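You operate a simulated robot arm through the tools that you are given. There is no shell and no other tool.

The job below is to be done with a simulated robot arm. You get a single attempt, and the scene is never put back.

TASK
Stand the red clay block on the tile's slip patch and tamp it flat.
Fine: the tile on the pink board, worked in the board holder; it ends on the ware board, tamper back where it stood. Set down upright: clay tamper.

Only the result counts: the job must be done as asked and must still hold three seconds after the hand-in. Knocking over, shifting, dropping, spilling or breaking anything else fails it.

THE ROBOT
A 7-joint arm with a two-finger parallel gripper, fixed in place. Base frame: the origin is on the floor under the middle of its stand, x ahead of it, y to its left, z up; the work surface is at about z = 0.92. Readings come in m, rad, newtons and seconds.
It reaches about 1.372 m from its shoulder. Its first joint turns from -2.601 to 2.601 rad. Payload 3.43 kg.
Tool frame: the origin (TCP) lies between the finger pads and is the grasp point; the fingertips stand 0.03 m ahead of it; z points along the fingers, y is the line along which they close. Largest opening 0.094 m; finger width 0.028, thickness 0.01; the body of the gripper, 0.05 by 0.096 m, starts 0.055 m behind the TCP.
Orientation is that of the tool frame in the base frame, as a unit quaternion [w, x, y, z]. With the fingers straight down and closing along the base's y, the tool's x points along the base's -x, its y along +y and its z along -z.

THE INTERFACE
- The arm moves only by the tool apply_moves. Its argument "increments" is a list of rows, each an object of numbers (a shift or turn left out is 0, a gripper value left out holds the last): "tx", "ty", "tz": the shift along the base's x, y, z in mm; "wx", "wy", "wz": the turn, a rotation vector about the base's x, y, z in rad; "gripper": the closure, from 0 (fully open) to 1 (shut). In form: [{"tx": .., "ty": .., "tz": .., "wx": .., "wy": .., "wz": .., "gripper": ..}, ...]. A call has 1 to 20 rows; each row shifts and turns the commanded pose from where the row before left it. Each row takes 0.2 s and may step no farther than 0.05 m and 0.15 rad from the row before; otherwise, or with a gripper value out of range, the whole call is refused. Where a pose cannot be reached the arm comes as near as it can. A force on the tool above 40 N (or 10 N above the force at the start of the call, whichever is more), or a blocked arm, ends the call early, and 0.2 s more pass. The fingers move at their own pace (about 0.045 m/s each) and stop on an object; they squeeze with about 40 N. The grip force told is the motor's: it shows also when the fingers shut on nothing. Time passes only in rows, and 0.2 s behind the last, so rows that do not move let the fingers close. The reply holds the time, the measured pose of the TCP, the force on the tool along the base axes, the opening and the grip force, in the units named above and with some noise, with the torque about the TCP (base axes, N m) and any sound that the robot's microphone picked up.
- Cameras (640 x 400 px; columns grow to the right, rows downward): "scene" is fixed at [0.3949, -0.4953, 1.5056]; the picture's right is [-0.62, -0.78, 0.00], its down [-0.68, 0.54, -0.50] and it looks along [0.39, -0.31, -0.87] (base axes); focal length 248 px, centre (320, 200). "wrist" rides on the gripper at [0.076, 0.014, -0.102] in the tool frame; the picture's right is [-0.18, 0.98, 0.00], its down [-0.75, -0.14, -0.64] and it looks along [-0.63, -0.12, 0.77] (tool axes); focal length 243 px, centre (320, 200).
- camera(camera): a new picture of that camera. It takes no simulated time.
- measure_at(camera, pixels): for up to 12 pixels [column, row] of the newest picture of that camera ("zoom" is the newest enlarged one), the place [x, y, z] in the base frame of the surface seen there, good to about 0.003 m, but the place of the scene camera against the robot may be out by one fixed shift of up to 0.018 m in any direction. It takes no simulated time.
- zoom(camera, box): a new picture of the part [left, top, right, bottom] of that camera's present view, enlarged. It takes no simulated time.
- close_job(): hands the job in; it is judged then, once.

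Leave the gripper open and the arm clear of the work at the hand-in unless told otherwise.

The tools are called after "Request:" as a command line: name --argument value ..., lists and objects as JSON in quotes. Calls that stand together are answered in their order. apply_moves: Moves the arm, as the interface text tells. Its arguments: {"type":"object","properties":{"increments":{"type":"array"}},"required":["increments"]} The other tools are called the same way: camera (camera) takes a picture; measure_at (camera, pixels) gives the place of the surface under pixels of a picture; zoom (camera, box) takes an enlarged picture of a part of a camera's view; close_job () hands the job in.

At the start:

```text
time: 0.0
eef_pos: [0.899, -0.4115, 1.1592]
tool_rot: [0.0, 0.0, 1.0, -0.001]
contact_force: [0.2, 0.0, 1.4]
moment: [-0.02, 0.0, 0.02]
width: 0.0939
finger_force: 0.1
```

scene: 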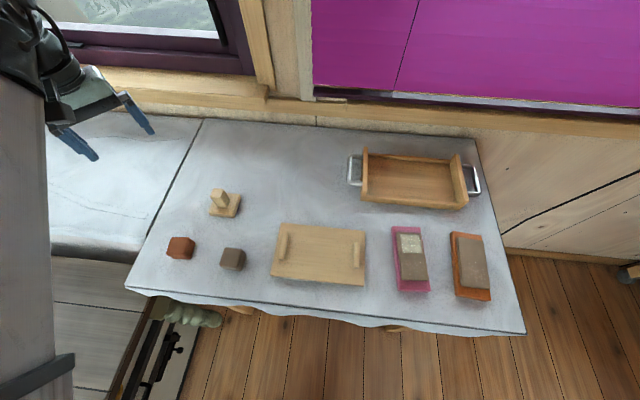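
wrist: 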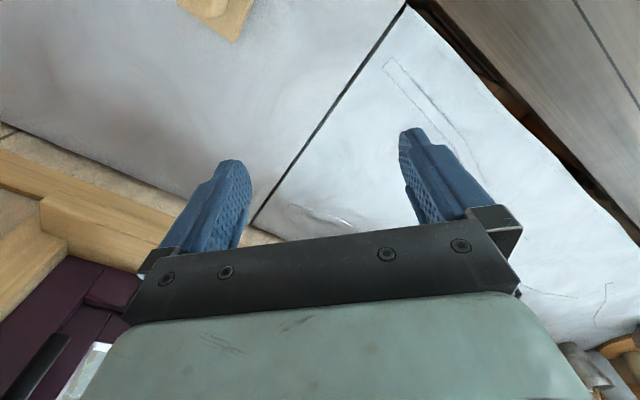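

I see, in the scene picture: a red block near (181,247), a grey-brown block near (232,259), a tamper near (222,203), a wooden board with two ledges near (320,255), a pink board with a tile at (410,258), an orange board with a tile at (470,265), and a wooden tray with metal handles at (415,178). I'll zoom in on these for details.

Request:
zoom --camera "scene" --box '[120, 160, 320, 300]'

Request:
zoom --camera "scene" --box '[320, 130, 540, 320]'

Request:
zoom --camera "scene" --box '[250, 200, 390, 300]'

```text
2.86 times, centred on (220, 230) of scene
```

zoom: 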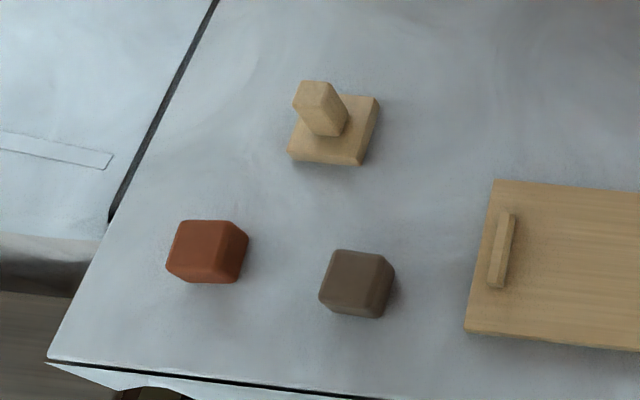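

```text
2.11 times, centred on (430, 225) of scene
```

zoom: 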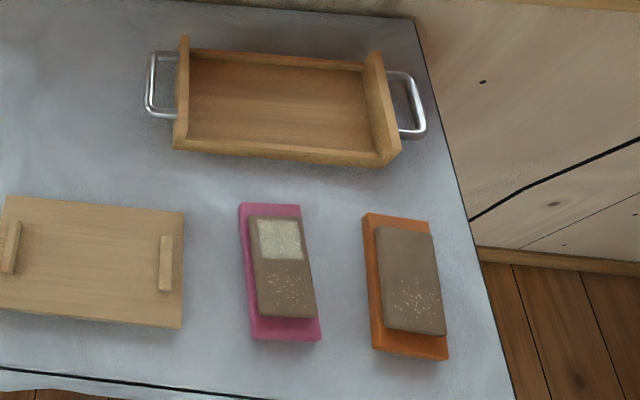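

```text
4.00 times, centred on (320, 250) of scene
```

zoom: 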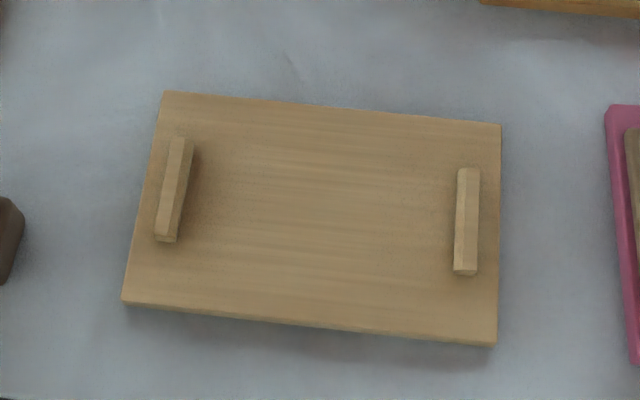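

The zooms show the tile on the pink board with a pale slip patch at its far end. Now I'll measure points: corners of the flat board with cleats, the tray, and the pink board.

Request:
measure_at --camera "zoom" --pixels '[[166, 95], [498, 127], [494, 342], [125, 300], [178, 140], [165, 236], [467, 172], [464, 270], [320, 200], [320, 50], [182, 190], [470, 220]]'

Request:
measure_at --camera "scene" --pixels '[[391, 228], [422, 228], [431, 289], [402, 291], [397, 234], [421, 234], [427, 278], [402, 279], [401, 238], [418, 235], [420, 250], [402, 252]]'

Request:
measure_at --camera "scene" --pixels '[[365, 151], [362, 198], [460, 158], [466, 205], [410, 175], [410, 200], [410, 155], [353, 158], [351, 183], [475, 168], [478, 192], [440, 180]]'

Request:
measure_at --camera "scene" --pixels '[[180, 241], [170, 252], [192, 241], [180, 256], [232, 252], [228, 264], [219, 191], [226, 204], [212, 212], [234, 214], [238, 196], [216, 195]]'

```text
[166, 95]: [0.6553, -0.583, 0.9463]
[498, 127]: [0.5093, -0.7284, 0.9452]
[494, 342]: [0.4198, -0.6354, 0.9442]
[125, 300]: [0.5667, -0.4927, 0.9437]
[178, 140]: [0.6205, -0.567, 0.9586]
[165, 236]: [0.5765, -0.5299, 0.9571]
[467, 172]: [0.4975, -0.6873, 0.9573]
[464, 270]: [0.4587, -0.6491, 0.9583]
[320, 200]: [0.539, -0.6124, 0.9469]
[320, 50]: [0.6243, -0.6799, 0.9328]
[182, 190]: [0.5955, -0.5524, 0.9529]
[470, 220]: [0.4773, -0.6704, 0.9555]
```

```text
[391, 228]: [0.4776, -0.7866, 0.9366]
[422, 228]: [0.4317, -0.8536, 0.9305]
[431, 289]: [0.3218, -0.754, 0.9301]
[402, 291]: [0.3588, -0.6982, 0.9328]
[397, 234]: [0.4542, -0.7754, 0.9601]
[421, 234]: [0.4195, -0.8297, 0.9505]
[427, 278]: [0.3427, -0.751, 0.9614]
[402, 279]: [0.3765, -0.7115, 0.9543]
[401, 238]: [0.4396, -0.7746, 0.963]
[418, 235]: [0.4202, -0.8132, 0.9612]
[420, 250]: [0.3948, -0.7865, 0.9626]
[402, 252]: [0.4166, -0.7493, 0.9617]
```

```text
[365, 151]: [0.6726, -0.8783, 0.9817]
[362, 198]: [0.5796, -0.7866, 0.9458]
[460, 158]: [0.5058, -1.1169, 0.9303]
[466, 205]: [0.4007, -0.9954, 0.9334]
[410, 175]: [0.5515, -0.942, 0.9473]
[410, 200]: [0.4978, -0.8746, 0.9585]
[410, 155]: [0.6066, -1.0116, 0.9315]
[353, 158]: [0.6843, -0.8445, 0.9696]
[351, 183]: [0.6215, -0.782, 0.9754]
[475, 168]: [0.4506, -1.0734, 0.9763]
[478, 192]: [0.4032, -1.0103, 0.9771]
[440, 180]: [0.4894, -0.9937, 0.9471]
```

```text
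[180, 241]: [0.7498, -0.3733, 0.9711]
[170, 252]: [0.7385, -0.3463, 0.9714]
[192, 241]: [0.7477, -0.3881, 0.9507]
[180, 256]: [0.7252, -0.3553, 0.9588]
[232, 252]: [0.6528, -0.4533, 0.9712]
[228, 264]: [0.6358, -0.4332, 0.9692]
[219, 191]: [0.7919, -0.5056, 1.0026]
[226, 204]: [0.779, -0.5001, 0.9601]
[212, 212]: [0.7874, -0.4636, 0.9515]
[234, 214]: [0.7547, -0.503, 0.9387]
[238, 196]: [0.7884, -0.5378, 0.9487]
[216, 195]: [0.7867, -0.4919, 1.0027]
```

The flat cleated board measures about 0.206 × 0.129 m with end cleats about 0.167 m apart. The pink board is about 0.15 × 0.08 m. Before choosing roles I want a close wrist view. I'll raise the arm slightly and move it over to about (0.36, -0.50), which points the wrist camera at the cleated board.

Request:
apply_moves --increments '[{"tz": 40, "gripper": 0}, {"tx": -45, "ty": -8}, {"tx": -45, "ty": -8}, {"tx": -45, "ty": -8}, {"tx": -45, "ty": -8}, {"tx": -45, "ty": -8}, {"tx": -45, "ty": -8}, {"tx": -45, "ty": -8}, {"tx": -45, "ty": -8}, {"tx": -45, "ty": -8}, {"tx": -45, "ty": -8}, {"tx": -45, "ty": -8}, {"tx": -45, "ty": -8}]'

```text
time: 0.8
eef_pos: [0.8192, -0.4274, 1.2026]
tool_rot: [0.004, 0.002, 1.0, -0.001]
contact_force: [2.1, -5.6, -6.9]
moment: [0.54, -0.3, 0.41]
width: 0.0944
finger_force: 0.0
stopped in row 3: the force on the tool passed its limit at 50 N (the readings are from after the stop); the commanded pose is now the measured one
```

The call stopped at row 3 with a force over the limit, at about (0.819, -0.427, 1.203). I'll look through both cameras to see what was touched.

Request:
camera --camera "scene"

Request:
camera --camera "wrist"

```text
taken
```

scene: 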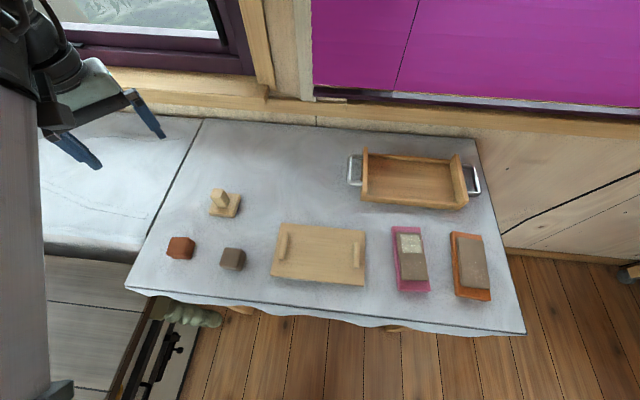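

```text
taken
```

wrist: 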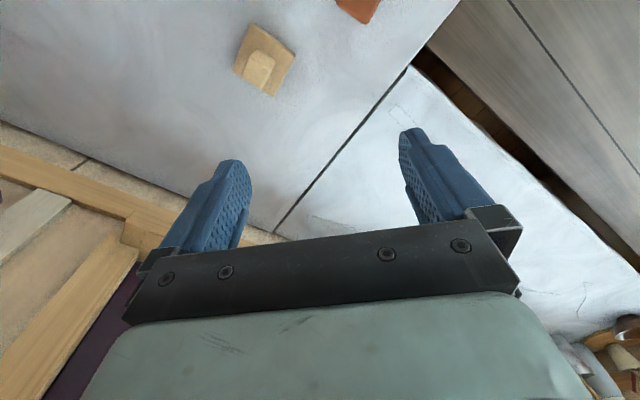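

Nothing visible touches the gripper, so the force may come from the arm's own quick acceleration. I'll test with a few slow, small rows and read the force.

Request:
apply_moves --increments '[{"gripper": 0}, {"tx": -5}, {"tx": -10}, {"tx": -10}, {"tx": -5}, {}]'

```text
time: 1.7
eef_pos: [0.8022, -0.4264, 1.2029]
tool_rot: [0.007, 0.003, 1.0, -0.002]
contact_force: [6.1, -2.3, -10.2]
moment: [0.09, -0.12, 0.09]
width: 0.0939
finger_force: 0.0
stopped in row 4: the force on the tool passed its limit at 44 N (the readings are from after the stop); the commanded pose is now the measured one
```

Still a force of around 44 N, pushing the tool toward +x and down, so something really is touching it. I'll zoom the scene camera on the gripper in the top-left.

Request:
zoom --camera "scene" --box '[0, 0, 200, 180]'

Request:
camera --camera "wrist"

```text
2.22 times, centred on (100, 90) of scene
```

zoom: 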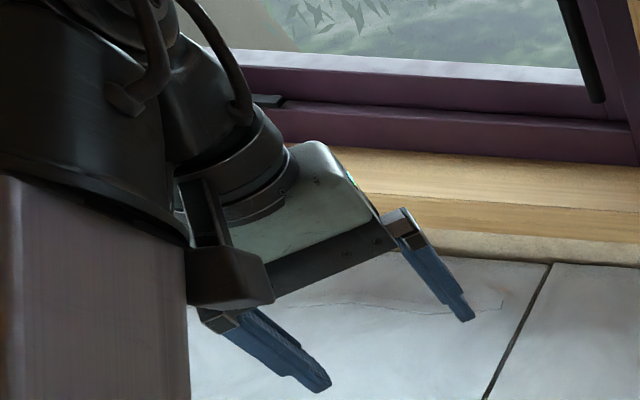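

```text
taken
```

wrist: 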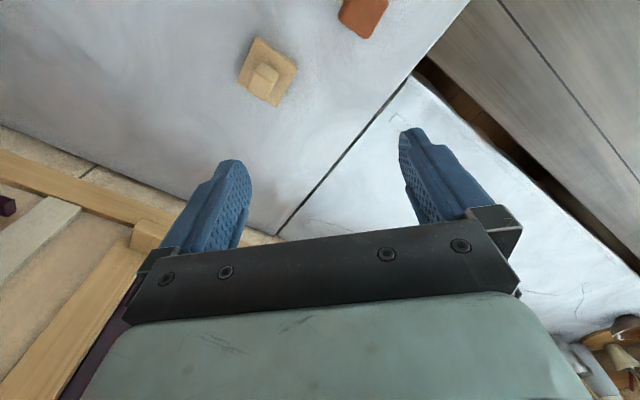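

A grey-brown panel stands in the left of the scene picture, next to the black joint. I'll measure points on it and on the gripper to see whether it belongs to the arm or is an obstacle.

Request:
measure_at --camera "scene" --pixels '[[10, 90], [40, 150], [20, 150], [10, 250], [40, 250], [40, 340], [10, 380], [65, 385], [50, 50], [20, 40], [70, 90], [90, 95]]'

Request:
measure_at --camera "scene" --pixels '[[35, 200], [45, 380], [60, 395], [5, 120], [5, 320], [75, 130], [80, 150], [150, 125], [70, 50], [100, 60], [165, 345], [195, 310]]'

Request:
measure_at --camera "wrist" --pixels '[[265, 75], [250, 60], [365, 15], [210, 40], [100, 60], [500, 80], [440, 60], [30, 130], [60, 180], [20, 330], [600, 340], [620, 60]]'

```text
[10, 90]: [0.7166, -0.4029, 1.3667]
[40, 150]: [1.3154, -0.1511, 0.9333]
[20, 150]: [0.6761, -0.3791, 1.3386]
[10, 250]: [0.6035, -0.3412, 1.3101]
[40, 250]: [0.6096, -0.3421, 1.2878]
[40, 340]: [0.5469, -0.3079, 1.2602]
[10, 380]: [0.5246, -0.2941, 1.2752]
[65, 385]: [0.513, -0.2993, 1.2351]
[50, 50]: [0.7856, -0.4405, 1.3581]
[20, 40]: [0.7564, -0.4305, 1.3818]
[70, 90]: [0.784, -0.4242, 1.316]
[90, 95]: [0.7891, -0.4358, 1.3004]
```

```text
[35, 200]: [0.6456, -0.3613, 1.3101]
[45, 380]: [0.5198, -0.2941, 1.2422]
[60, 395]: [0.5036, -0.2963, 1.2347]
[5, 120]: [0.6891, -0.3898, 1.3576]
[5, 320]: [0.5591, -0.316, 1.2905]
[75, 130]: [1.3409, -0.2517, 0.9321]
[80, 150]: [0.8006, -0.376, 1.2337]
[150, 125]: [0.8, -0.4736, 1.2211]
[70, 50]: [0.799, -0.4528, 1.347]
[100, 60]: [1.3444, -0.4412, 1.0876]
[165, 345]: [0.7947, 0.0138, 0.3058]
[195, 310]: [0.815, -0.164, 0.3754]
```

```text
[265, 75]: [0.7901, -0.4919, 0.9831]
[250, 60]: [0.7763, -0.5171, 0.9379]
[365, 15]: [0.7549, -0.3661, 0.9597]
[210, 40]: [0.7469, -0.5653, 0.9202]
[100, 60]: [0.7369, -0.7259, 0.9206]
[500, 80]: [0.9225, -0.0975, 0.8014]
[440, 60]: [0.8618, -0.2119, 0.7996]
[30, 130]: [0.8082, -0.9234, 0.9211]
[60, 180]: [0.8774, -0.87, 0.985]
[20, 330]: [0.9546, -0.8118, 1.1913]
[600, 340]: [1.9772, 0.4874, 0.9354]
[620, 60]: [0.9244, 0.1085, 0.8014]
```

The panel's points lie on a line from (0.50, -0.30, 1.24) to (0.72, -0.40, 1.37), so it is the arm's own forearm. The camera mount on the back of the gripper is hitting it: the high, close-in pose folds the wrist too much. I'll back out to +x and go lower.

Request:
apply_moves --increments '[{"tx": 10, "gripper": 0}, {"tx": 20, "tz": -10}, {"tx": 30, "tz": -20}, {"tx": 20, "tz": -30}, {"tx": 10, "tz": -30}, {"tz": -30}, {}]'

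```text
time: 3.3
eef_pos: [0.8923, -0.4274, 1.0827]
tool_rot: [0.006, 0.003, 1.0, -0.001]
contact_force: [-0.2, -1.2, -0.4]
moment: [-0.01, 0.04, 0.03]
width: 0.0939
finger_force: 0.0
```

The contact is gone. Next I'll turn the tool about the vertical so the camera mount faces away from the forearm, starting with 10 rows of -0.15 rad.

Request:
apply_moves --increments '[{"wz": -0.1}, {"wz": -0.15}, {"wz": -0.15}, {"wz": -0.15}, {"wz": -0.15}, {"wz": -0.15}, {"wz": -0.15}, {"wz": -0.15}, {"wz": -0.15}, {"wz": -0.15}, {}]'

```text
time: 5.7
eef_pos: [0.8929, -0.427, 1.0814]
tool_rot: [0.004, 0.666, 0.746, -0.006]
contact_force: [0.5, 0.4, 0.0]
moment: [0.03, 0.01, 0.04]
width: 0.0938
finger_force: 0.0
```

The turn worked with no contact. I'll continue turning while moving over toward the pink board, at TCP z ≈ 1.08, well above everything on the table.

Request:
apply_moves --increments '[{"tx": -12, "ty": -14, "wz": -0.08}, {"tx": -24, "ty": -27, "wz": -0.146}, {"tx": -24, "ty": -27, "wz": -0.146}, {"tx": -24, "ty": -27, "wz": -0.146}, {"tx": -24, "ty": -27, "wz": -0.146}, {"tx": -24, "ty": -27, "wz": -0.146}, {"tx": -24, "ty": -27, "wz": -0.146}, {"tx": -24, "ty": -27, "wz": -0.146}, {"tx": -24, "ty": -27, "wz": -0.146}, {"tx": -24, "ty": -27, "wz": -0.146}, {"tx": -24, "ty": -27, "wz": -0.146}, {"tx": -24, "ty": -27, "wz": -0.146}, {"tx": -24, "ty": -27, "wz": -0.146}, {"tx": -24, "ty": -27, "wz": -0.146}, {"tx": -24, "ty": -27, "wz": -0.146}, {"tx": -24, "ty": -27, "wz": -0.146}, {"tx": -12, "ty": -14, "wz": -0.07}, {}]'

Request:
camera --camera "wrist"

Request:
camera --camera "scene"

```text
time: 9.5
eef_pos: [0.5077, -0.8612, 1.0843]
tool_rot: [-0.003, 0.947, -0.323, -0.006]
contact_force: [-0.3, -0.7, -0.9]
moment: [0.01, -0.01, 0.02]
width: 0.0941
finger_force: 0.1
```

```text
taken
```

wrist: 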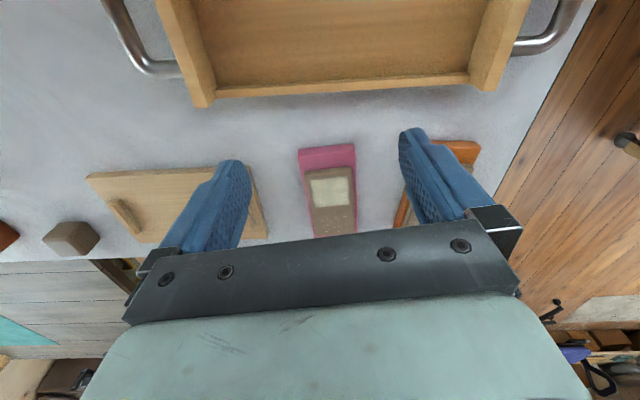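

```text
taken
```

scene: 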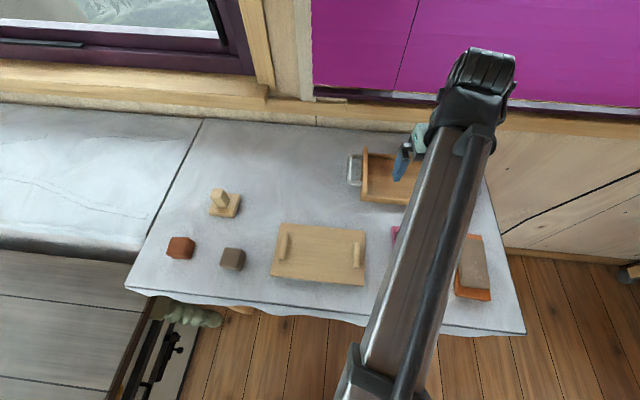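

The camera now looks back over the tray, the pink board and the cleated board. I'll zoom on the tray and measure several points while it is in view.

Request:
measure_at --camera "wrist" --pixels '[[298, 150], [354, 144], [300, 160], [356, 152], [310, 172], [354, 166], [312, 182], [347, 178], [350, 204], [314, 208], [88, 178], [130, 240]]'

Request:
measure_at --camera "wrist" --pixels '[[212, 100], [205, 104], [475, 88], [490, 90], [345, 80], [345, 92], [345, 40], [220, 60], [480, 60], [180, 40], [515, 40], [160, 70]]'

Request:
zoom --camera "wrist" --box '[90, 0, 570, 130]'

```text
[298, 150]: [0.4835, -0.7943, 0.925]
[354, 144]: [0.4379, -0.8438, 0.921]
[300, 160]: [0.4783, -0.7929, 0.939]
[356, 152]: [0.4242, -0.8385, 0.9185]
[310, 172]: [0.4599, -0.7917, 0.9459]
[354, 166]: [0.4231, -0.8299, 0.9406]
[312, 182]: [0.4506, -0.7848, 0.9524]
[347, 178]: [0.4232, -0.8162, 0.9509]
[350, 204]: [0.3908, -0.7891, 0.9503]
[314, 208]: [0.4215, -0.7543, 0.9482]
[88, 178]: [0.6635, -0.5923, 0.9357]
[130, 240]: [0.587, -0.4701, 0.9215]
```

```text
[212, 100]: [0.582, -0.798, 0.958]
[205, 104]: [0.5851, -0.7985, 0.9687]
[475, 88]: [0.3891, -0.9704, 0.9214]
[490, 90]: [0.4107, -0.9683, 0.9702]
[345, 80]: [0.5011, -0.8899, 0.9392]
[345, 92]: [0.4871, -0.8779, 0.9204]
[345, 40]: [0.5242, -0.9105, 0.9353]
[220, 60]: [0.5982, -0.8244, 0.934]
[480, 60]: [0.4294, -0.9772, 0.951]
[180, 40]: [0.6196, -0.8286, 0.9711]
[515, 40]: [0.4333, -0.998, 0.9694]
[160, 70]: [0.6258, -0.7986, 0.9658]
```

```text
1.33 times, centred on (330, 65) of wrist
```

zoom: 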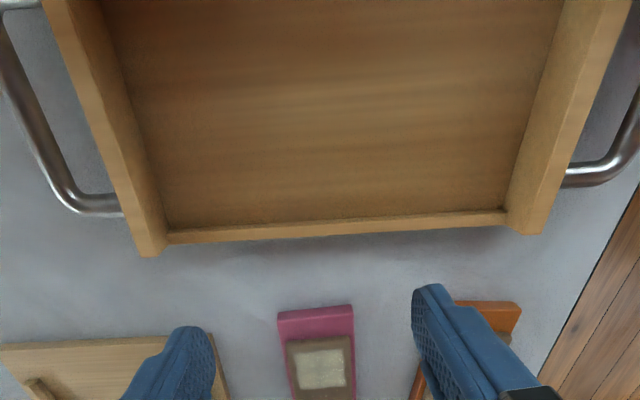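

The wrist camera gives: table z ≈ 0.920, tray floor ≈ 0.934, tray side walls ≈ 0.970, slip patch ≈ 0.950. The scene camera reads about 0.012 m high. I'll rise and back outward a little so the pink board and cleated board are fully visible.

Request:
apply_moves --increments '[{"tz": 15, "tx": 10, "ty": -8}, {"tz": 25, "tx": 20, "ty": -16}, {"tz": 25, "tx": 20, "ty": -16}, {"tz": 25, "tx": 15, "ty": -12}, {"tz": 15}, {}]'

Request:
camera --camera "wrist"

```text
time: 10.9
eef_pos: [0.5744, -0.9126, 1.1895]
tool_rot: [-0.002, 0.947, -0.322, -0.006]
contact_force: [0.2, -0.6, 0.5]
moment: [0.0, -0.02, -0.02]
width: 0.094
finger_force: 0.0
```

```text
taken
```

wrist: 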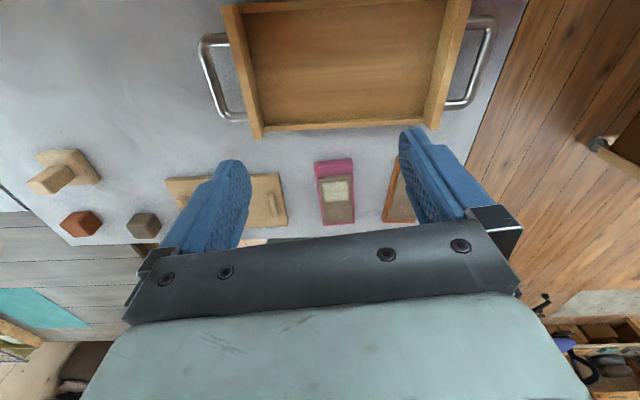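

Now the pink board is fully in view at (335,190), and most of the cleated board. I'll zoom in on each before measuring.

Request:
zoom --camera "wrist" --box '[270, 140, 400, 240]'

Request:
zoom --camera "wrist" --box '[190, 0, 510, 160]'

```text
4.00 times, centred on (335, 190) of wrist
```

zoom: 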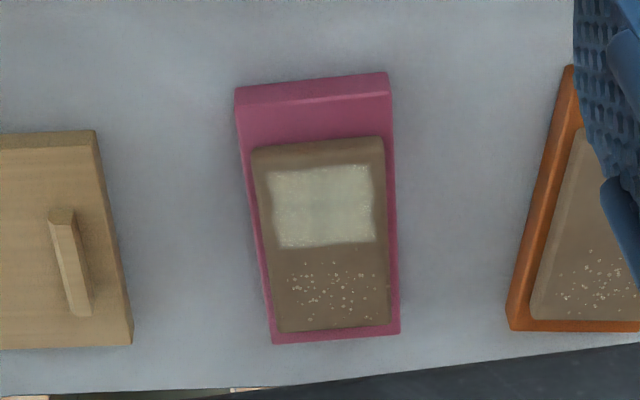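

```text
2.00 times, centred on (350, 80) of wrist
```

zoom: 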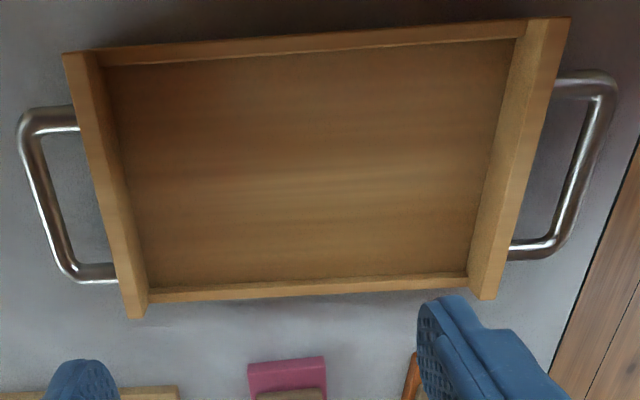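

The newest zoom shows the tray. I'll measure its inner corners, rims and floor.

Request:
measure_at --camera "zoom" --pixels '[[110, 70], [510, 45], [465, 268], [155, 284], [320, 170], [150, 150], [490, 150], [84, 60], [545, 25], [134, 310], [485, 295], [310, 290]]'

Request:
measure_at --camera "wrist" --pixels '[[318, 164], [366, 160], [369, 222], [338, 225], [333, 178], [365, 174], [367, 220], [341, 222], [338, 184], [362, 181], [363, 200], [341, 201]]'

```text
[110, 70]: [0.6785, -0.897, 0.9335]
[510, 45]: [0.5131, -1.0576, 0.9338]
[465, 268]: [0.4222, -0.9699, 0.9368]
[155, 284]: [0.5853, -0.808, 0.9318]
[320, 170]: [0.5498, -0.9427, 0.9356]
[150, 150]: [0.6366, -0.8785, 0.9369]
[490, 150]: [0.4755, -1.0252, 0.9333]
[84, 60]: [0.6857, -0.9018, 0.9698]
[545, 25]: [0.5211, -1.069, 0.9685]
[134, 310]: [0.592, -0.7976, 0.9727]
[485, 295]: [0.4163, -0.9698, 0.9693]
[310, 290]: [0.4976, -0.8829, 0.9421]
```

```text
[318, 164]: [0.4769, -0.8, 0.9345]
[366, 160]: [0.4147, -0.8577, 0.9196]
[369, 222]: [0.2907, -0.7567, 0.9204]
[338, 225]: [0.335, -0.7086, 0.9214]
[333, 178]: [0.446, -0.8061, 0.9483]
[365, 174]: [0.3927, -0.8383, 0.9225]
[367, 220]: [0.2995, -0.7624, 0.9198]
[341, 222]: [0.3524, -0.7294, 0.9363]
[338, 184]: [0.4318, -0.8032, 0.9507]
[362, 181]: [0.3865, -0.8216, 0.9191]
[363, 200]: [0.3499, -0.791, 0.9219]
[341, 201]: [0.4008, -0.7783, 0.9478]
```

My earlier pink-board pixels were off, since the zoom covers a slightly different window. I'll zoom again and measure directly on the zoomed picture.

Request:
zoom --camera "wrist" --box '[300, 145, 380, 235]'

```text
4.44 times, centred on (340, 190) of wrist
```

zoom: 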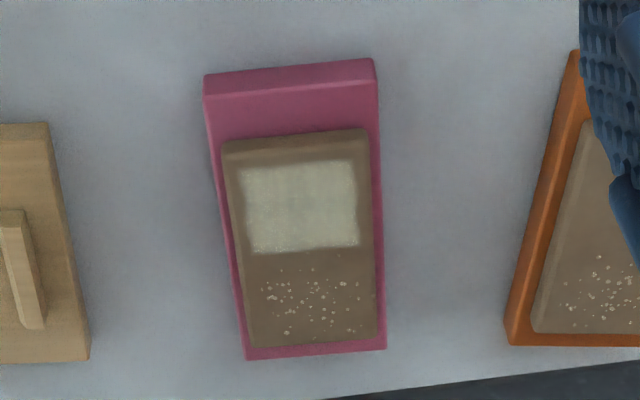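

Now I'll measure board corners, tile corners and slip corners on this zoom.

Request:
measure_at --camera "zoom" --pixels '[[208, 96], [374, 84], [383, 345], [248, 356], [228, 156], [366, 144], [376, 336], [252, 343], [243, 172], [352, 163], [357, 242], [255, 250]]'

Request:
measure_at --camera "zoom" --pixels '[[300, 110], [300, 85], [300, 205], [310, 310], [204, 78], [373, 60], [232, 280], [378, 260], [48, 124], [88, 358], [12, 212], [40, 325]]'

```text
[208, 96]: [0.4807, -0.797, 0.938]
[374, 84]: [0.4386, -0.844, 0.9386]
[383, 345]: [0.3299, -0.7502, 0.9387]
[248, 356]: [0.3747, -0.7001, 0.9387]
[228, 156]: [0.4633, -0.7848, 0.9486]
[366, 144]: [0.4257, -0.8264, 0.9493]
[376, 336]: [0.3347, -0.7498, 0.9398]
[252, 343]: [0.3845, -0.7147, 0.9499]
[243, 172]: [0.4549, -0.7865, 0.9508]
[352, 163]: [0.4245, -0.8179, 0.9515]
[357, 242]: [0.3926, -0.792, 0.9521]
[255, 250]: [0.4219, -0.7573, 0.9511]
```

```text
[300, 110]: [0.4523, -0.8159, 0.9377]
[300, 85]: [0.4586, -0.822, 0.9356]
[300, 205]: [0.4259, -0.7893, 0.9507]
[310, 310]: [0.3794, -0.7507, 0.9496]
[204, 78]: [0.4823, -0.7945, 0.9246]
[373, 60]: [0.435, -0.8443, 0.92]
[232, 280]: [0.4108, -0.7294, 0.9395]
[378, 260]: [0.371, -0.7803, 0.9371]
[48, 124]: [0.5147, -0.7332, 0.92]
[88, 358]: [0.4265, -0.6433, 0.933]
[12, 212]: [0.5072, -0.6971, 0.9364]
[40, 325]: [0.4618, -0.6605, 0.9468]
```

The pink board measures about 0.144 × 0.066 × 0.018 m, centred near (0.406, -0.773) with its long axis at about -41.6°. Its length matches the gap between the two cleats, about 0.155 m inside. So the cleated plate is the board holder, and the handled tray is the ware board where it ends up. I'll move sideways to see the holder between the fingers.

Request:
apply_moves --increments '[{"tx": 8, "ty": 20}, {"tx": 12, "ty": 34}, {"tx": 13, "ty": 37}, {"tx": 13, "ty": 37}, {"tx": 12, "ty": 34}, {"tx": 8, "ty": 26}, {}]'

Request:
camera --camera "wrist"

```text
time: 12.5
eef_pos: [0.6398, -0.7233, 1.1868]
tool_rot: [-0.003, 0.946, -0.323, -0.006]
contact_force: [0.2, 0.3, 0.0]
moment: [-0.01, 0.01, 0.0]
width: 0.094
finger_force: 0.1
```

```text
taken
```

wrist: 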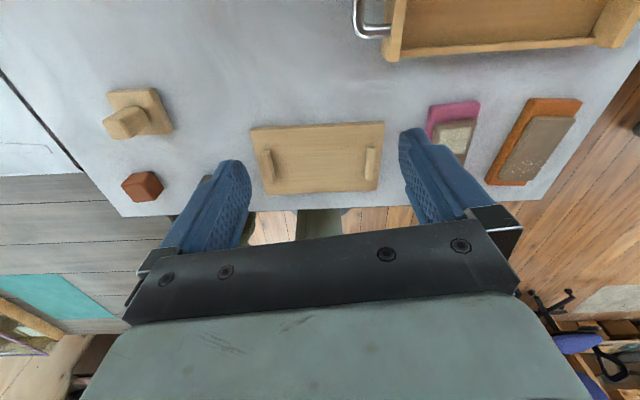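

The holder is now fully visible between the fingers. I'll zoom on it and measure on the zoom.

Request:
zoom --camera "wrist" --box '[240, 110, 400, 210]'

```text
4.00 times, centred on (320, 160) of wrist
```

zoom: 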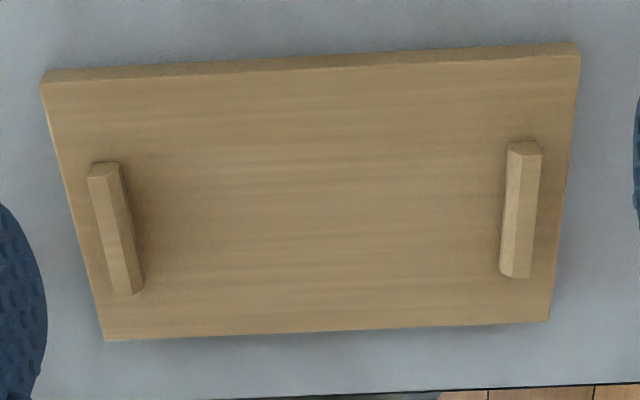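

I'll measure plate corners, cleat top edges, and the plate floor right beside each cleat's inner side.

Request:
measure_at --camera "zoom" --pixels '[[47, 92], [575, 60], [545, 318], [109, 336], [320, 200], [100, 175], [128, 285], [525, 150], [515, 268], [136, 225], [498, 215], [320, 100]]'

Request:
measure_at --camera "zoom" --pixels '[[108, 230], [118, 230], [126, 230], [132, 230], [140, 230], [150, 230], [530, 215], [522, 215], [515, 215], [508, 215], [503, 215], [490, 215]]'

```text
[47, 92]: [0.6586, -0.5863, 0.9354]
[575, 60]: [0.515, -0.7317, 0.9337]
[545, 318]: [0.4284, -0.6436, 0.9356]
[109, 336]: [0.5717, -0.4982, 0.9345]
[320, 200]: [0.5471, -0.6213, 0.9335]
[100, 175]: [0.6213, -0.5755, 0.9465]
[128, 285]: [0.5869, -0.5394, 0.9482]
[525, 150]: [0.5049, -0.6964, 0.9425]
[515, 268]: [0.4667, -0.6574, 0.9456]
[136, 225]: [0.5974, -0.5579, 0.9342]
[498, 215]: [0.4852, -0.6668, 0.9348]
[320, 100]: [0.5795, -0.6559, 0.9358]
```

```text
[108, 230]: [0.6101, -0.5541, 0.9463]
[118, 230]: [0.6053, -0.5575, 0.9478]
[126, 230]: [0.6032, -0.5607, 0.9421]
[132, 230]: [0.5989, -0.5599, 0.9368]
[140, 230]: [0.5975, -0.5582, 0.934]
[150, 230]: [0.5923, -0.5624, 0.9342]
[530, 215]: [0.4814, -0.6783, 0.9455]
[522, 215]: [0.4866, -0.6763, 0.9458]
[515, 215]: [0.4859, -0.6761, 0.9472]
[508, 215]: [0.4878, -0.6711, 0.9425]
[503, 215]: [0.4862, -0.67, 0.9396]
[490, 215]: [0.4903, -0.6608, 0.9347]
```

The holder centre is at about (0.543, -0.615), long axis 45.4°, surface z ≈ 0.9345, with an inner cleat gap of about 0.156 m. I'll go above the pink board at (0.406, -0.773) and correct the yaw by -0.07 rad so the fingers close across its width.

Request:
apply_moves --increments '[{"tx": -15, "ty": -4, "tz": -5}, {"tx": -30, "ty": -7, "tz": -15}, {"tx": -35, "ty": -7, "tz": -20, "wz": -0.03}, {"tx": -40, "ty": -8, "tz": -20, "wz": -0.04}, {"tx": -40, "ty": -8, "tz": -20}, {"tx": -40, "ty": -8, "tz": -20}, {"tx": -24, "ty": -5, "tz": -15}, {"tx": -10, "ty": -3, "tz": -10}, {}]'

Request:
camera --camera "wrist"

Request:
camera --camera "scene"

```text
time: 14.5
eef_pos: [0.4062, -0.7744, 1.0616]
tool_rot: [-0.004, 0.935, -0.355, -0.005]
contact_force: [0.0, -0.2, 0.3]
moment: [0.0, -0.01, 0.02]
width: 0.094
finger_force: 0.0
```

```text
taken
```

wrist: 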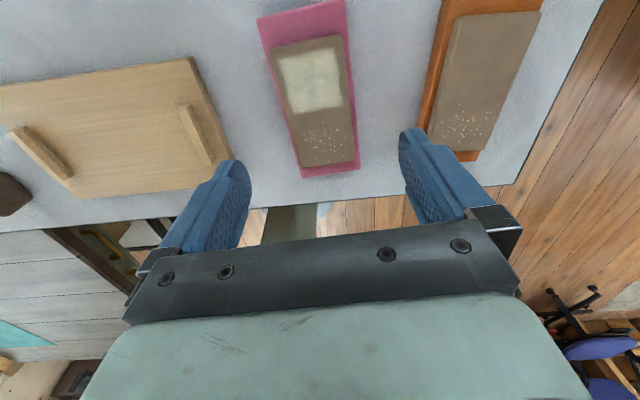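

```text
taken
```

scene: 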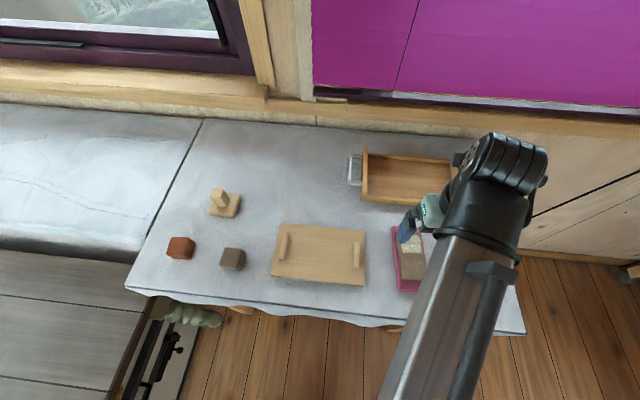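

Above the pink board now. I'll re-measure it from this closer view for a precise grasp.

Request:
zoom --camera "wrist" --box '[220, 0, 400, 190]'

```text
2.11 times, centred on (310, 95) of wrist
```

zoom: 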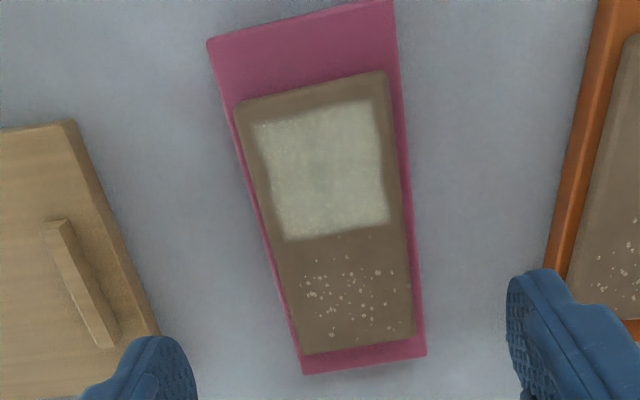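

Request:
measure_at --camera "zoom" --pixels '[[210, 45], [393, 8], [423, 355], [305, 371], [252, 200], [408, 190], [262, 250], [413, 240], [240, 106], [384, 80], [412, 335], [302, 351]]'

Request:
measure_at --camera "zoom" --pixels '[[256, 125], [376, 102], [388, 222], [287, 240], [555, 250], [600, 20], [150, 325], [70, 125], [560, 245], [320, 170], [350, 300], [300, 60]]'

```text
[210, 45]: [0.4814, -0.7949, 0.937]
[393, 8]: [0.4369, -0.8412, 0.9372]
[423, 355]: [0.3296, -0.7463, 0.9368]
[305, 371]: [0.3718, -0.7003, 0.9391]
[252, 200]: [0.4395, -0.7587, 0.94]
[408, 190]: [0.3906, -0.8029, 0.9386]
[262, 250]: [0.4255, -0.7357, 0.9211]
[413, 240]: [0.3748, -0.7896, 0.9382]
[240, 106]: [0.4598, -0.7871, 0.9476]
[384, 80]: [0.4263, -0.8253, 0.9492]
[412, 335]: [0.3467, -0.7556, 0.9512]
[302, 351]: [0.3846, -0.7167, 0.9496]
```

```text
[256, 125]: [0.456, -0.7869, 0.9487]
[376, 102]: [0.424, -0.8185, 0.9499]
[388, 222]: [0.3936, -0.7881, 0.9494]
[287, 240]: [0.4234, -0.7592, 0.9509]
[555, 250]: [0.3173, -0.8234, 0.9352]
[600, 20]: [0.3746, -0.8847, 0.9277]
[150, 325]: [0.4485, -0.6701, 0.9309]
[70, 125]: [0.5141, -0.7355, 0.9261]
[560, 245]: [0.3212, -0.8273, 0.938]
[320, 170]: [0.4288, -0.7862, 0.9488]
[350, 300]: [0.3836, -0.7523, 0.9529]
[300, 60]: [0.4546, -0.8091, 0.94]
```

Board centre refined to (0.405, -0.771), long axis -41°, slip centre (0.424, -0.788), slip top ≈ 0.950. I'll lower straight down to TCP z ≈ 0.954, which puts the fingertips about 4 mm above the table on both sides of the board.

Request:
apply_moves --increments '[{"tx": -1, "ty": 3, "tz": -20}, {"tz": -25}, {"tz": -25}, {"tz": -18}, {"tz": -10}, {"tz": -6}, {"tz": -3}, {}]'

Request:
camera --camera "wrist"

Request:
camera --camera "scene"

```text
time: 16.3
eef_pos: [0.4053, -0.7716, 0.9555]
tool_rot: [-0.003, 0.935, -0.355, -0.006]
contact_force: [0.0, 0.2, -0.6]
moment: [0.0, -0.01, -0.03]
width: 0.0941
finger_force: 0.0
```

```text
taken
```

wrist: 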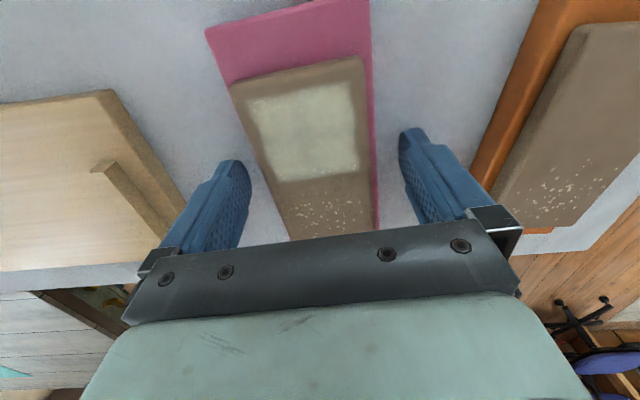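

```text
taken
```

scene: 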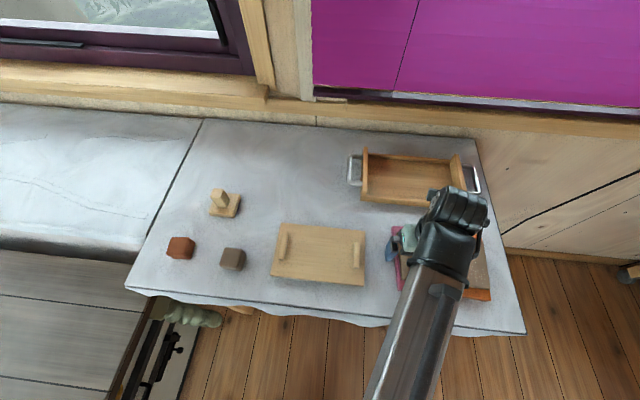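

The fingers straddle the board cleanly. I'll close the gripper and wait.

Request:
apply_moves --increments '[{"gripper": 0.2}, {"gripper": 0.3}, {"gripper": 0.5}, {"gripper": 0.7}, {}, {}]'

Request:
camera --camera "wrist"

```text
time: 17.7
eef_pos: [0.4053, -0.7705, 0.9556]
tool_rot: [-0.004, 0.935, -0.355, -0.006]
contact_force: [1.1, 1.0, -0.4]
moment: [0.08, -0.11, -0.01]
width: 0.0675
finger_force: 40.4
```

```text
taken
```

wrist: 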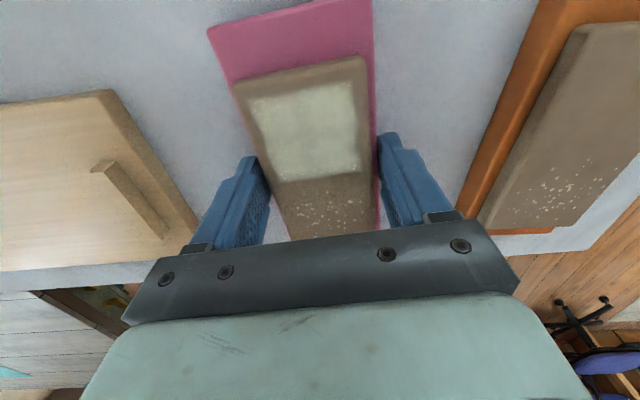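

The grip holds at 0.0675 m with 40 N. I'll lift slowly, first a little and then about 80 mm.

Request:
apply_moves --increments '[{"tz": 3}, {"tz": 6}, {"tz": 10}, {"tz": 15}, {"tz": 16}, {"tz": 15}, {"tz": 10}, {"tz": 5}, {}]'

Request:
camera --camera "wrist"

```text
time: 19.7
eef_pos: [0.4057, -0.7729, 1.0353]
tool_rot: [-0.003, 0.935, -0.355, -0.006]
contact_force: [1.1, 0.3, -2.6]
moment: [0.03, 0.0, -0.04]
width: 0.0669
finger_force: 39.7
```

```text
taken
```

wrist: 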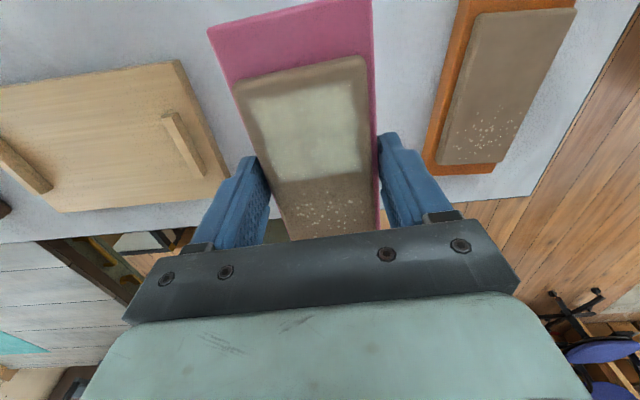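

The board is lifted level with its tile undisturbed. Now I'll carry it to the holder centre (0.543, -0.615) while turning +1.51 rad, so that its long axis lies along 45.4°.

Request:
apply_moves --increments '[{"tx": 5, "ty": 6, "wz": 0.05}, {"tx": 9, "ty": 10, "wz": 0.1}, {"tx": 11, "ty": 13, "wz": 0.12}, {"tx": 12, "ty": 13.5, "wz": 0.13}, {"tx": 12, "ty": 13.5, "wz": 0.13}, {"tx": 12, "ty": 13.5, "wz": 0.13}, {"tx": 12, "ty": 13.5, "wz": 0.13}, {"tx": 12, "ty": 13.5, "wz": 0.13}, {"tx": 12, "ty": 13.5, "wz": 0.13}, {"tx": 12, "ty": 13.5, "wz": 0.13}, {"tx": 11, "ty": 13, "wz": 0.12}, {"tx": 9, "ty": 11, "wz": 0.11}, {"tx": 5.5, "ty": 7, "wz": 0.07}, {"tx": 3, "ty": 3, "wz": 0.03}, {}, {}]'

Request:
camera --camera "wrist"

Request:
camera --camera "scene"

```text
time: 23.1
eef_pos: [0.5425, -0.6135, 1.035]
tool_rot: [0.002, 0.924, 0.382, -0.006]
contact_force: [0.4, 0.1, -2.3]
moment: [-0.01, 0.0, 0.02]
width: 0.0677
finger_force: 39.8
```

```text
taken
```

wrist: 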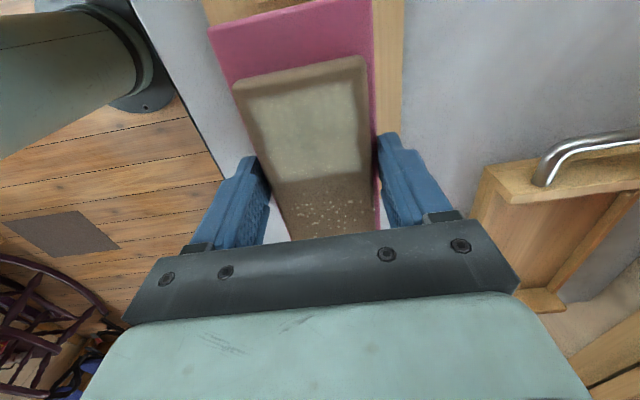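

```text
taken
```

scene: 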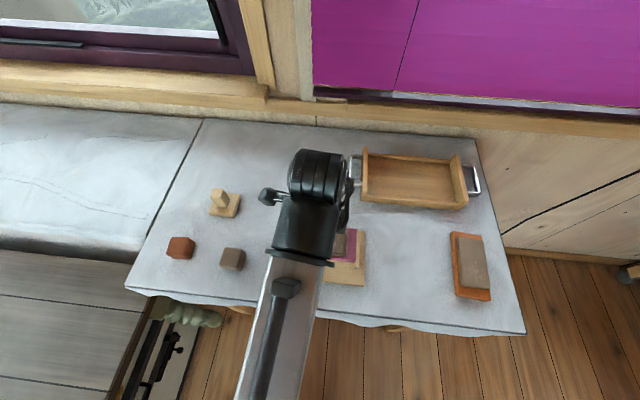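

The board is above the holder at the right angle (tool x at 45°). I'll zoom the scene camera to check its alignment between the cleats.

Request:
zoom --camera "scene" --box '[240, 190, 400, 300]'

Request:
zoom --camera "wrist" --box '[180, 0, 440, 160]'

```text
3.64 times, centred on (320, 245) of scene
```

zoom: 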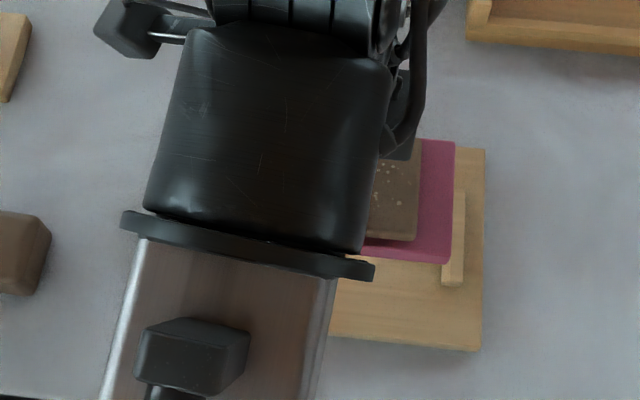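

```text
2.46 times, centred on (310, 80) of wrist
```

zoom: 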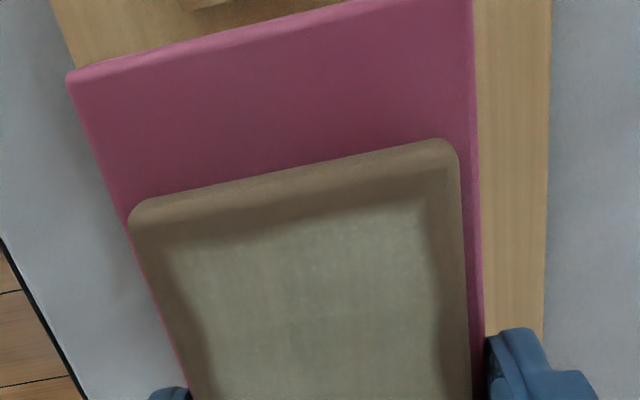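

I'll measure the held board's visible corners from the wrist view to confirm where its ends sit relative to the cleats.

Request:
measure_at --camera "zoom" --pixels '[[75, 88], [468, 12], [130, 215], [476, 200], [200, 50], [215, 3], [300, 120], [300, 280], [510, 200], [545, 200], [150, 212], [450, 150]]'

Request:
measure_at --camera "scene" --pixels '[[442, 250], [444, 235], [345, 235], [344, 225], [340, 240], [351, 262], [348, 229], [342, 258]]'

```text
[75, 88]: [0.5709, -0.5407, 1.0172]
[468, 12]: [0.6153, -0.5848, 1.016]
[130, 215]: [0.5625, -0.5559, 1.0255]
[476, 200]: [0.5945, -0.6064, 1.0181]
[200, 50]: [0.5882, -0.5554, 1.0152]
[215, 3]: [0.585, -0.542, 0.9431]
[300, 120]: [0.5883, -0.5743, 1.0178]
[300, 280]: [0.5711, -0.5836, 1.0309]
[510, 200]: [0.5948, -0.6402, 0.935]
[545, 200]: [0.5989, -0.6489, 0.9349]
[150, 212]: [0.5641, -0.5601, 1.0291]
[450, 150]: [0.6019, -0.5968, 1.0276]
```

```text
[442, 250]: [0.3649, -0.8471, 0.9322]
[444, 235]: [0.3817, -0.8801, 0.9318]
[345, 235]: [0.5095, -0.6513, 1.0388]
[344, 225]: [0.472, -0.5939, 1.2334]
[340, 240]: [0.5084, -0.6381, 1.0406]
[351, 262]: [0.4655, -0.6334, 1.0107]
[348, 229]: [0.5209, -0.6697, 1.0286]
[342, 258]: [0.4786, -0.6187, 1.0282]
```

The board's end sits at +0.072 m along the holder axis, and the cleat's inner face is at +0.078, so it is centred with about 6 mm to spare at each end. I'll lower it, slowing for the last millimetres.

Request:
apply_moves --increments '[{"tz": -6, "wz": 0.005}, {"tz": -12}, {"tz": -14}, {"tz": -12}, {"tz": -8}, {"tz": -5}, {"tz": -3}, {"tz": -2}, {}]'

```text
time: 25.1
eef_pos: [0.5419, -0.6144, 0.9733]
tool_rot: [0.001, 0.923, 0.384, -0.006]
contact_force: [-0.1, -0.5, -1.7]
moment: [-0.01, 0.0, -0.01]
width: 0.0674
finger_force: 39.8
```

Still carrying the weight (force z ≈ -2 N) at TCP z 0.973. I'll go down in 1 mm steps until it touches.

Request:
apply_moves --increments '[{"tz": -1}, {"tz": -1}, {}]'

```text
time: 25.9
eef_pos: [0.5426, -0.6147, 0.9719]
tool_rot: [0.001, 0.923, 0.384, -0.006]
contact_force: [0.6, 0.6, -1.4]
moment: [-0.01, -0.02, -0.05]
width: 0.0671
finger_force: 40.3
```

Request:
apply_moves --increments '[{"tz": -1}, {"tz": -0.5}, {}]'

```text
time: 26.7
eef_pos: [0.5408, -0.614, 0.9701]
tool_rot: [0.001, 0.923, 0.384, -0.006]
contact_force: [0.1, -0.4, -2.2]
moment: [-0.03, 0.0, 0.03]
width: 0.0673
finger_force: 39.4
```

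Request:
apply_moves --increments '[{"tz": -0.7}, {"tz": -0.7}, {}]'

```text
time: 27.5
eef_pos: [0.5421, -0.6138, 0.9694]
tool_rot: [0.001, 0.923, 0.384, -0.006]
contact_force: [1.8, -0.5, 22.0]
moment: [0.22, 0.36, -0.07]
width: 0.0675
finger_force: 40.2
```

Contact at TCP z ≈ 0.969, reading 22 N. I'll ease off about 0.7 mm, then open the fingers.

Request:
apply_moves --increments '[{"tz": 0.7}, {"gripper": 0.25}, {"gripper": 0.15}, {"gripper": 0.05}, {"gripper": 0.0}, {}]'

Request:
camera --camera "wrist"

```text
time: 28.9
eef_pos: [0.5433, -0.6139, 0.9692]
tool_rot: [0.002, 0.923, 0.385, -0.006]
contact_force: [-0.5, -0.2, 0.4]
moment: [0.01, -0.01, 0.01]
width: 0.0939
finger_force: 0.1
```

```text
taken
```

wrist: 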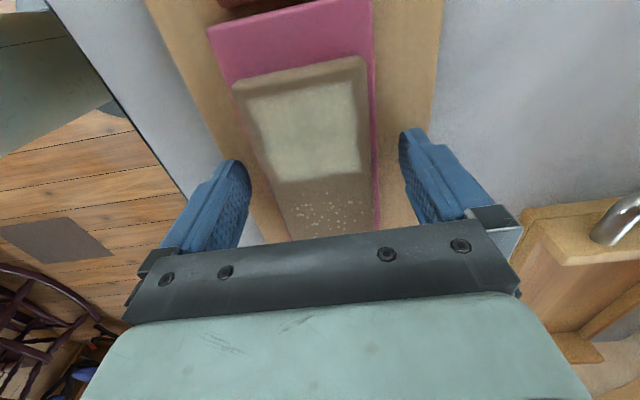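

The board is released in the holder. I'll raise straight up and look.

Request:
apply_moves --increments '[{"tz": 8}, {"tz": 20}, {"tz": 25}, {"tz": 25}, {"tz": 15}, {}]'

Request:
camera --camera "wrist"

Request:
camera --camera "scene"

```text
time: 30.3
eef_pos: [0.5441, -0.6135, 1.0619]
tool_rot: [0.001, 0.923, 0.384, -0.006]
contact_force: [-0.9, 0.4, 0.1]
moment: [-0.02, 0.01, 0.0]
width: 0.0938
finger_force: 0.0
```

```text
taken
```

wrist: 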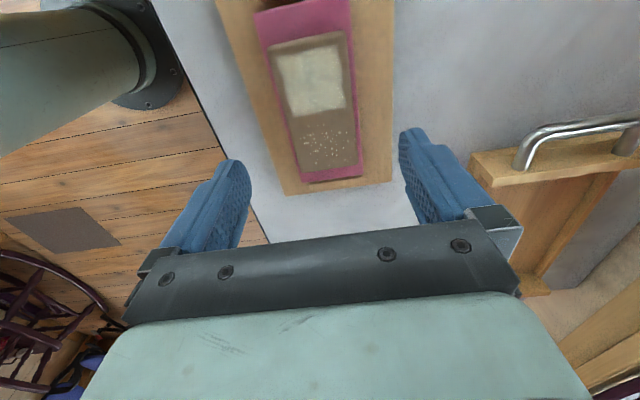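

```text
taken
```

scene: 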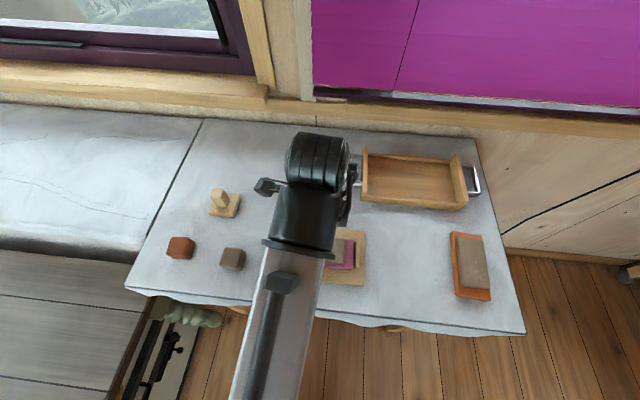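

The board sits inside the holder. I'll zoom and measure the slip patch, board corners and tile here.

Request:
zoom --camera "wrist" --box '[220, 0, 400, 200]'

```text
2.00 times, centred on (310, 100) of wrist
```

zoom: 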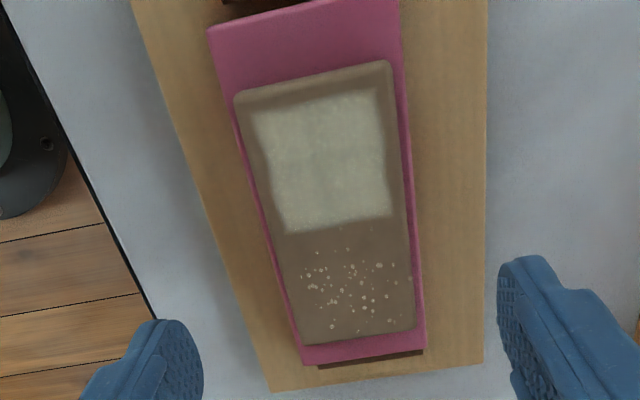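

Request:
measure_at --camera "zoom" --pixels '[[254, 116], [376, 92], [393, 215], [285, 234], [212, 38], [396, 3], [424, 345], [304, 362], [242, 98], [388, 68], [412, 325], [304, 343]]'

Request:
measure_at --camera "zoom" --pixels '[[370, 357], [330, 364], [262, 2], [320, 165], [350, 290], [450, 200], [180, 100], [410, 350], [300, 50], [320, 200], [320, 130], [480, 360]]'

```text
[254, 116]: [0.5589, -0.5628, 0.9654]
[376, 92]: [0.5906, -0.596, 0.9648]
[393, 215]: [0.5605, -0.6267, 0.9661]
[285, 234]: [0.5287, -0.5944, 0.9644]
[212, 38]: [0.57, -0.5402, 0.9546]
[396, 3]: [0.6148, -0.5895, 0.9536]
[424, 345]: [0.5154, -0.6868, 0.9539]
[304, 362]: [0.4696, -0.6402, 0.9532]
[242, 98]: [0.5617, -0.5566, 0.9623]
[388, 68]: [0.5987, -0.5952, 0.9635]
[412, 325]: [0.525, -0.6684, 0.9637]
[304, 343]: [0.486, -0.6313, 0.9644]
```

```text
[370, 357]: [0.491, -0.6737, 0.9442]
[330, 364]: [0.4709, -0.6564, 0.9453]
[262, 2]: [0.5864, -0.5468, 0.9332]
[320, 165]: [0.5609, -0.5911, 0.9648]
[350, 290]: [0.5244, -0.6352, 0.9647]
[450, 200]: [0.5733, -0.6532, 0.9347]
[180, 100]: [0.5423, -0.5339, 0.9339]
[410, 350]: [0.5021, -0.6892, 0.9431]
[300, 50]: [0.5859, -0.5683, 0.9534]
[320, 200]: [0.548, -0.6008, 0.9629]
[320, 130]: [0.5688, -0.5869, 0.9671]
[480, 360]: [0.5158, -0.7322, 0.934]
```

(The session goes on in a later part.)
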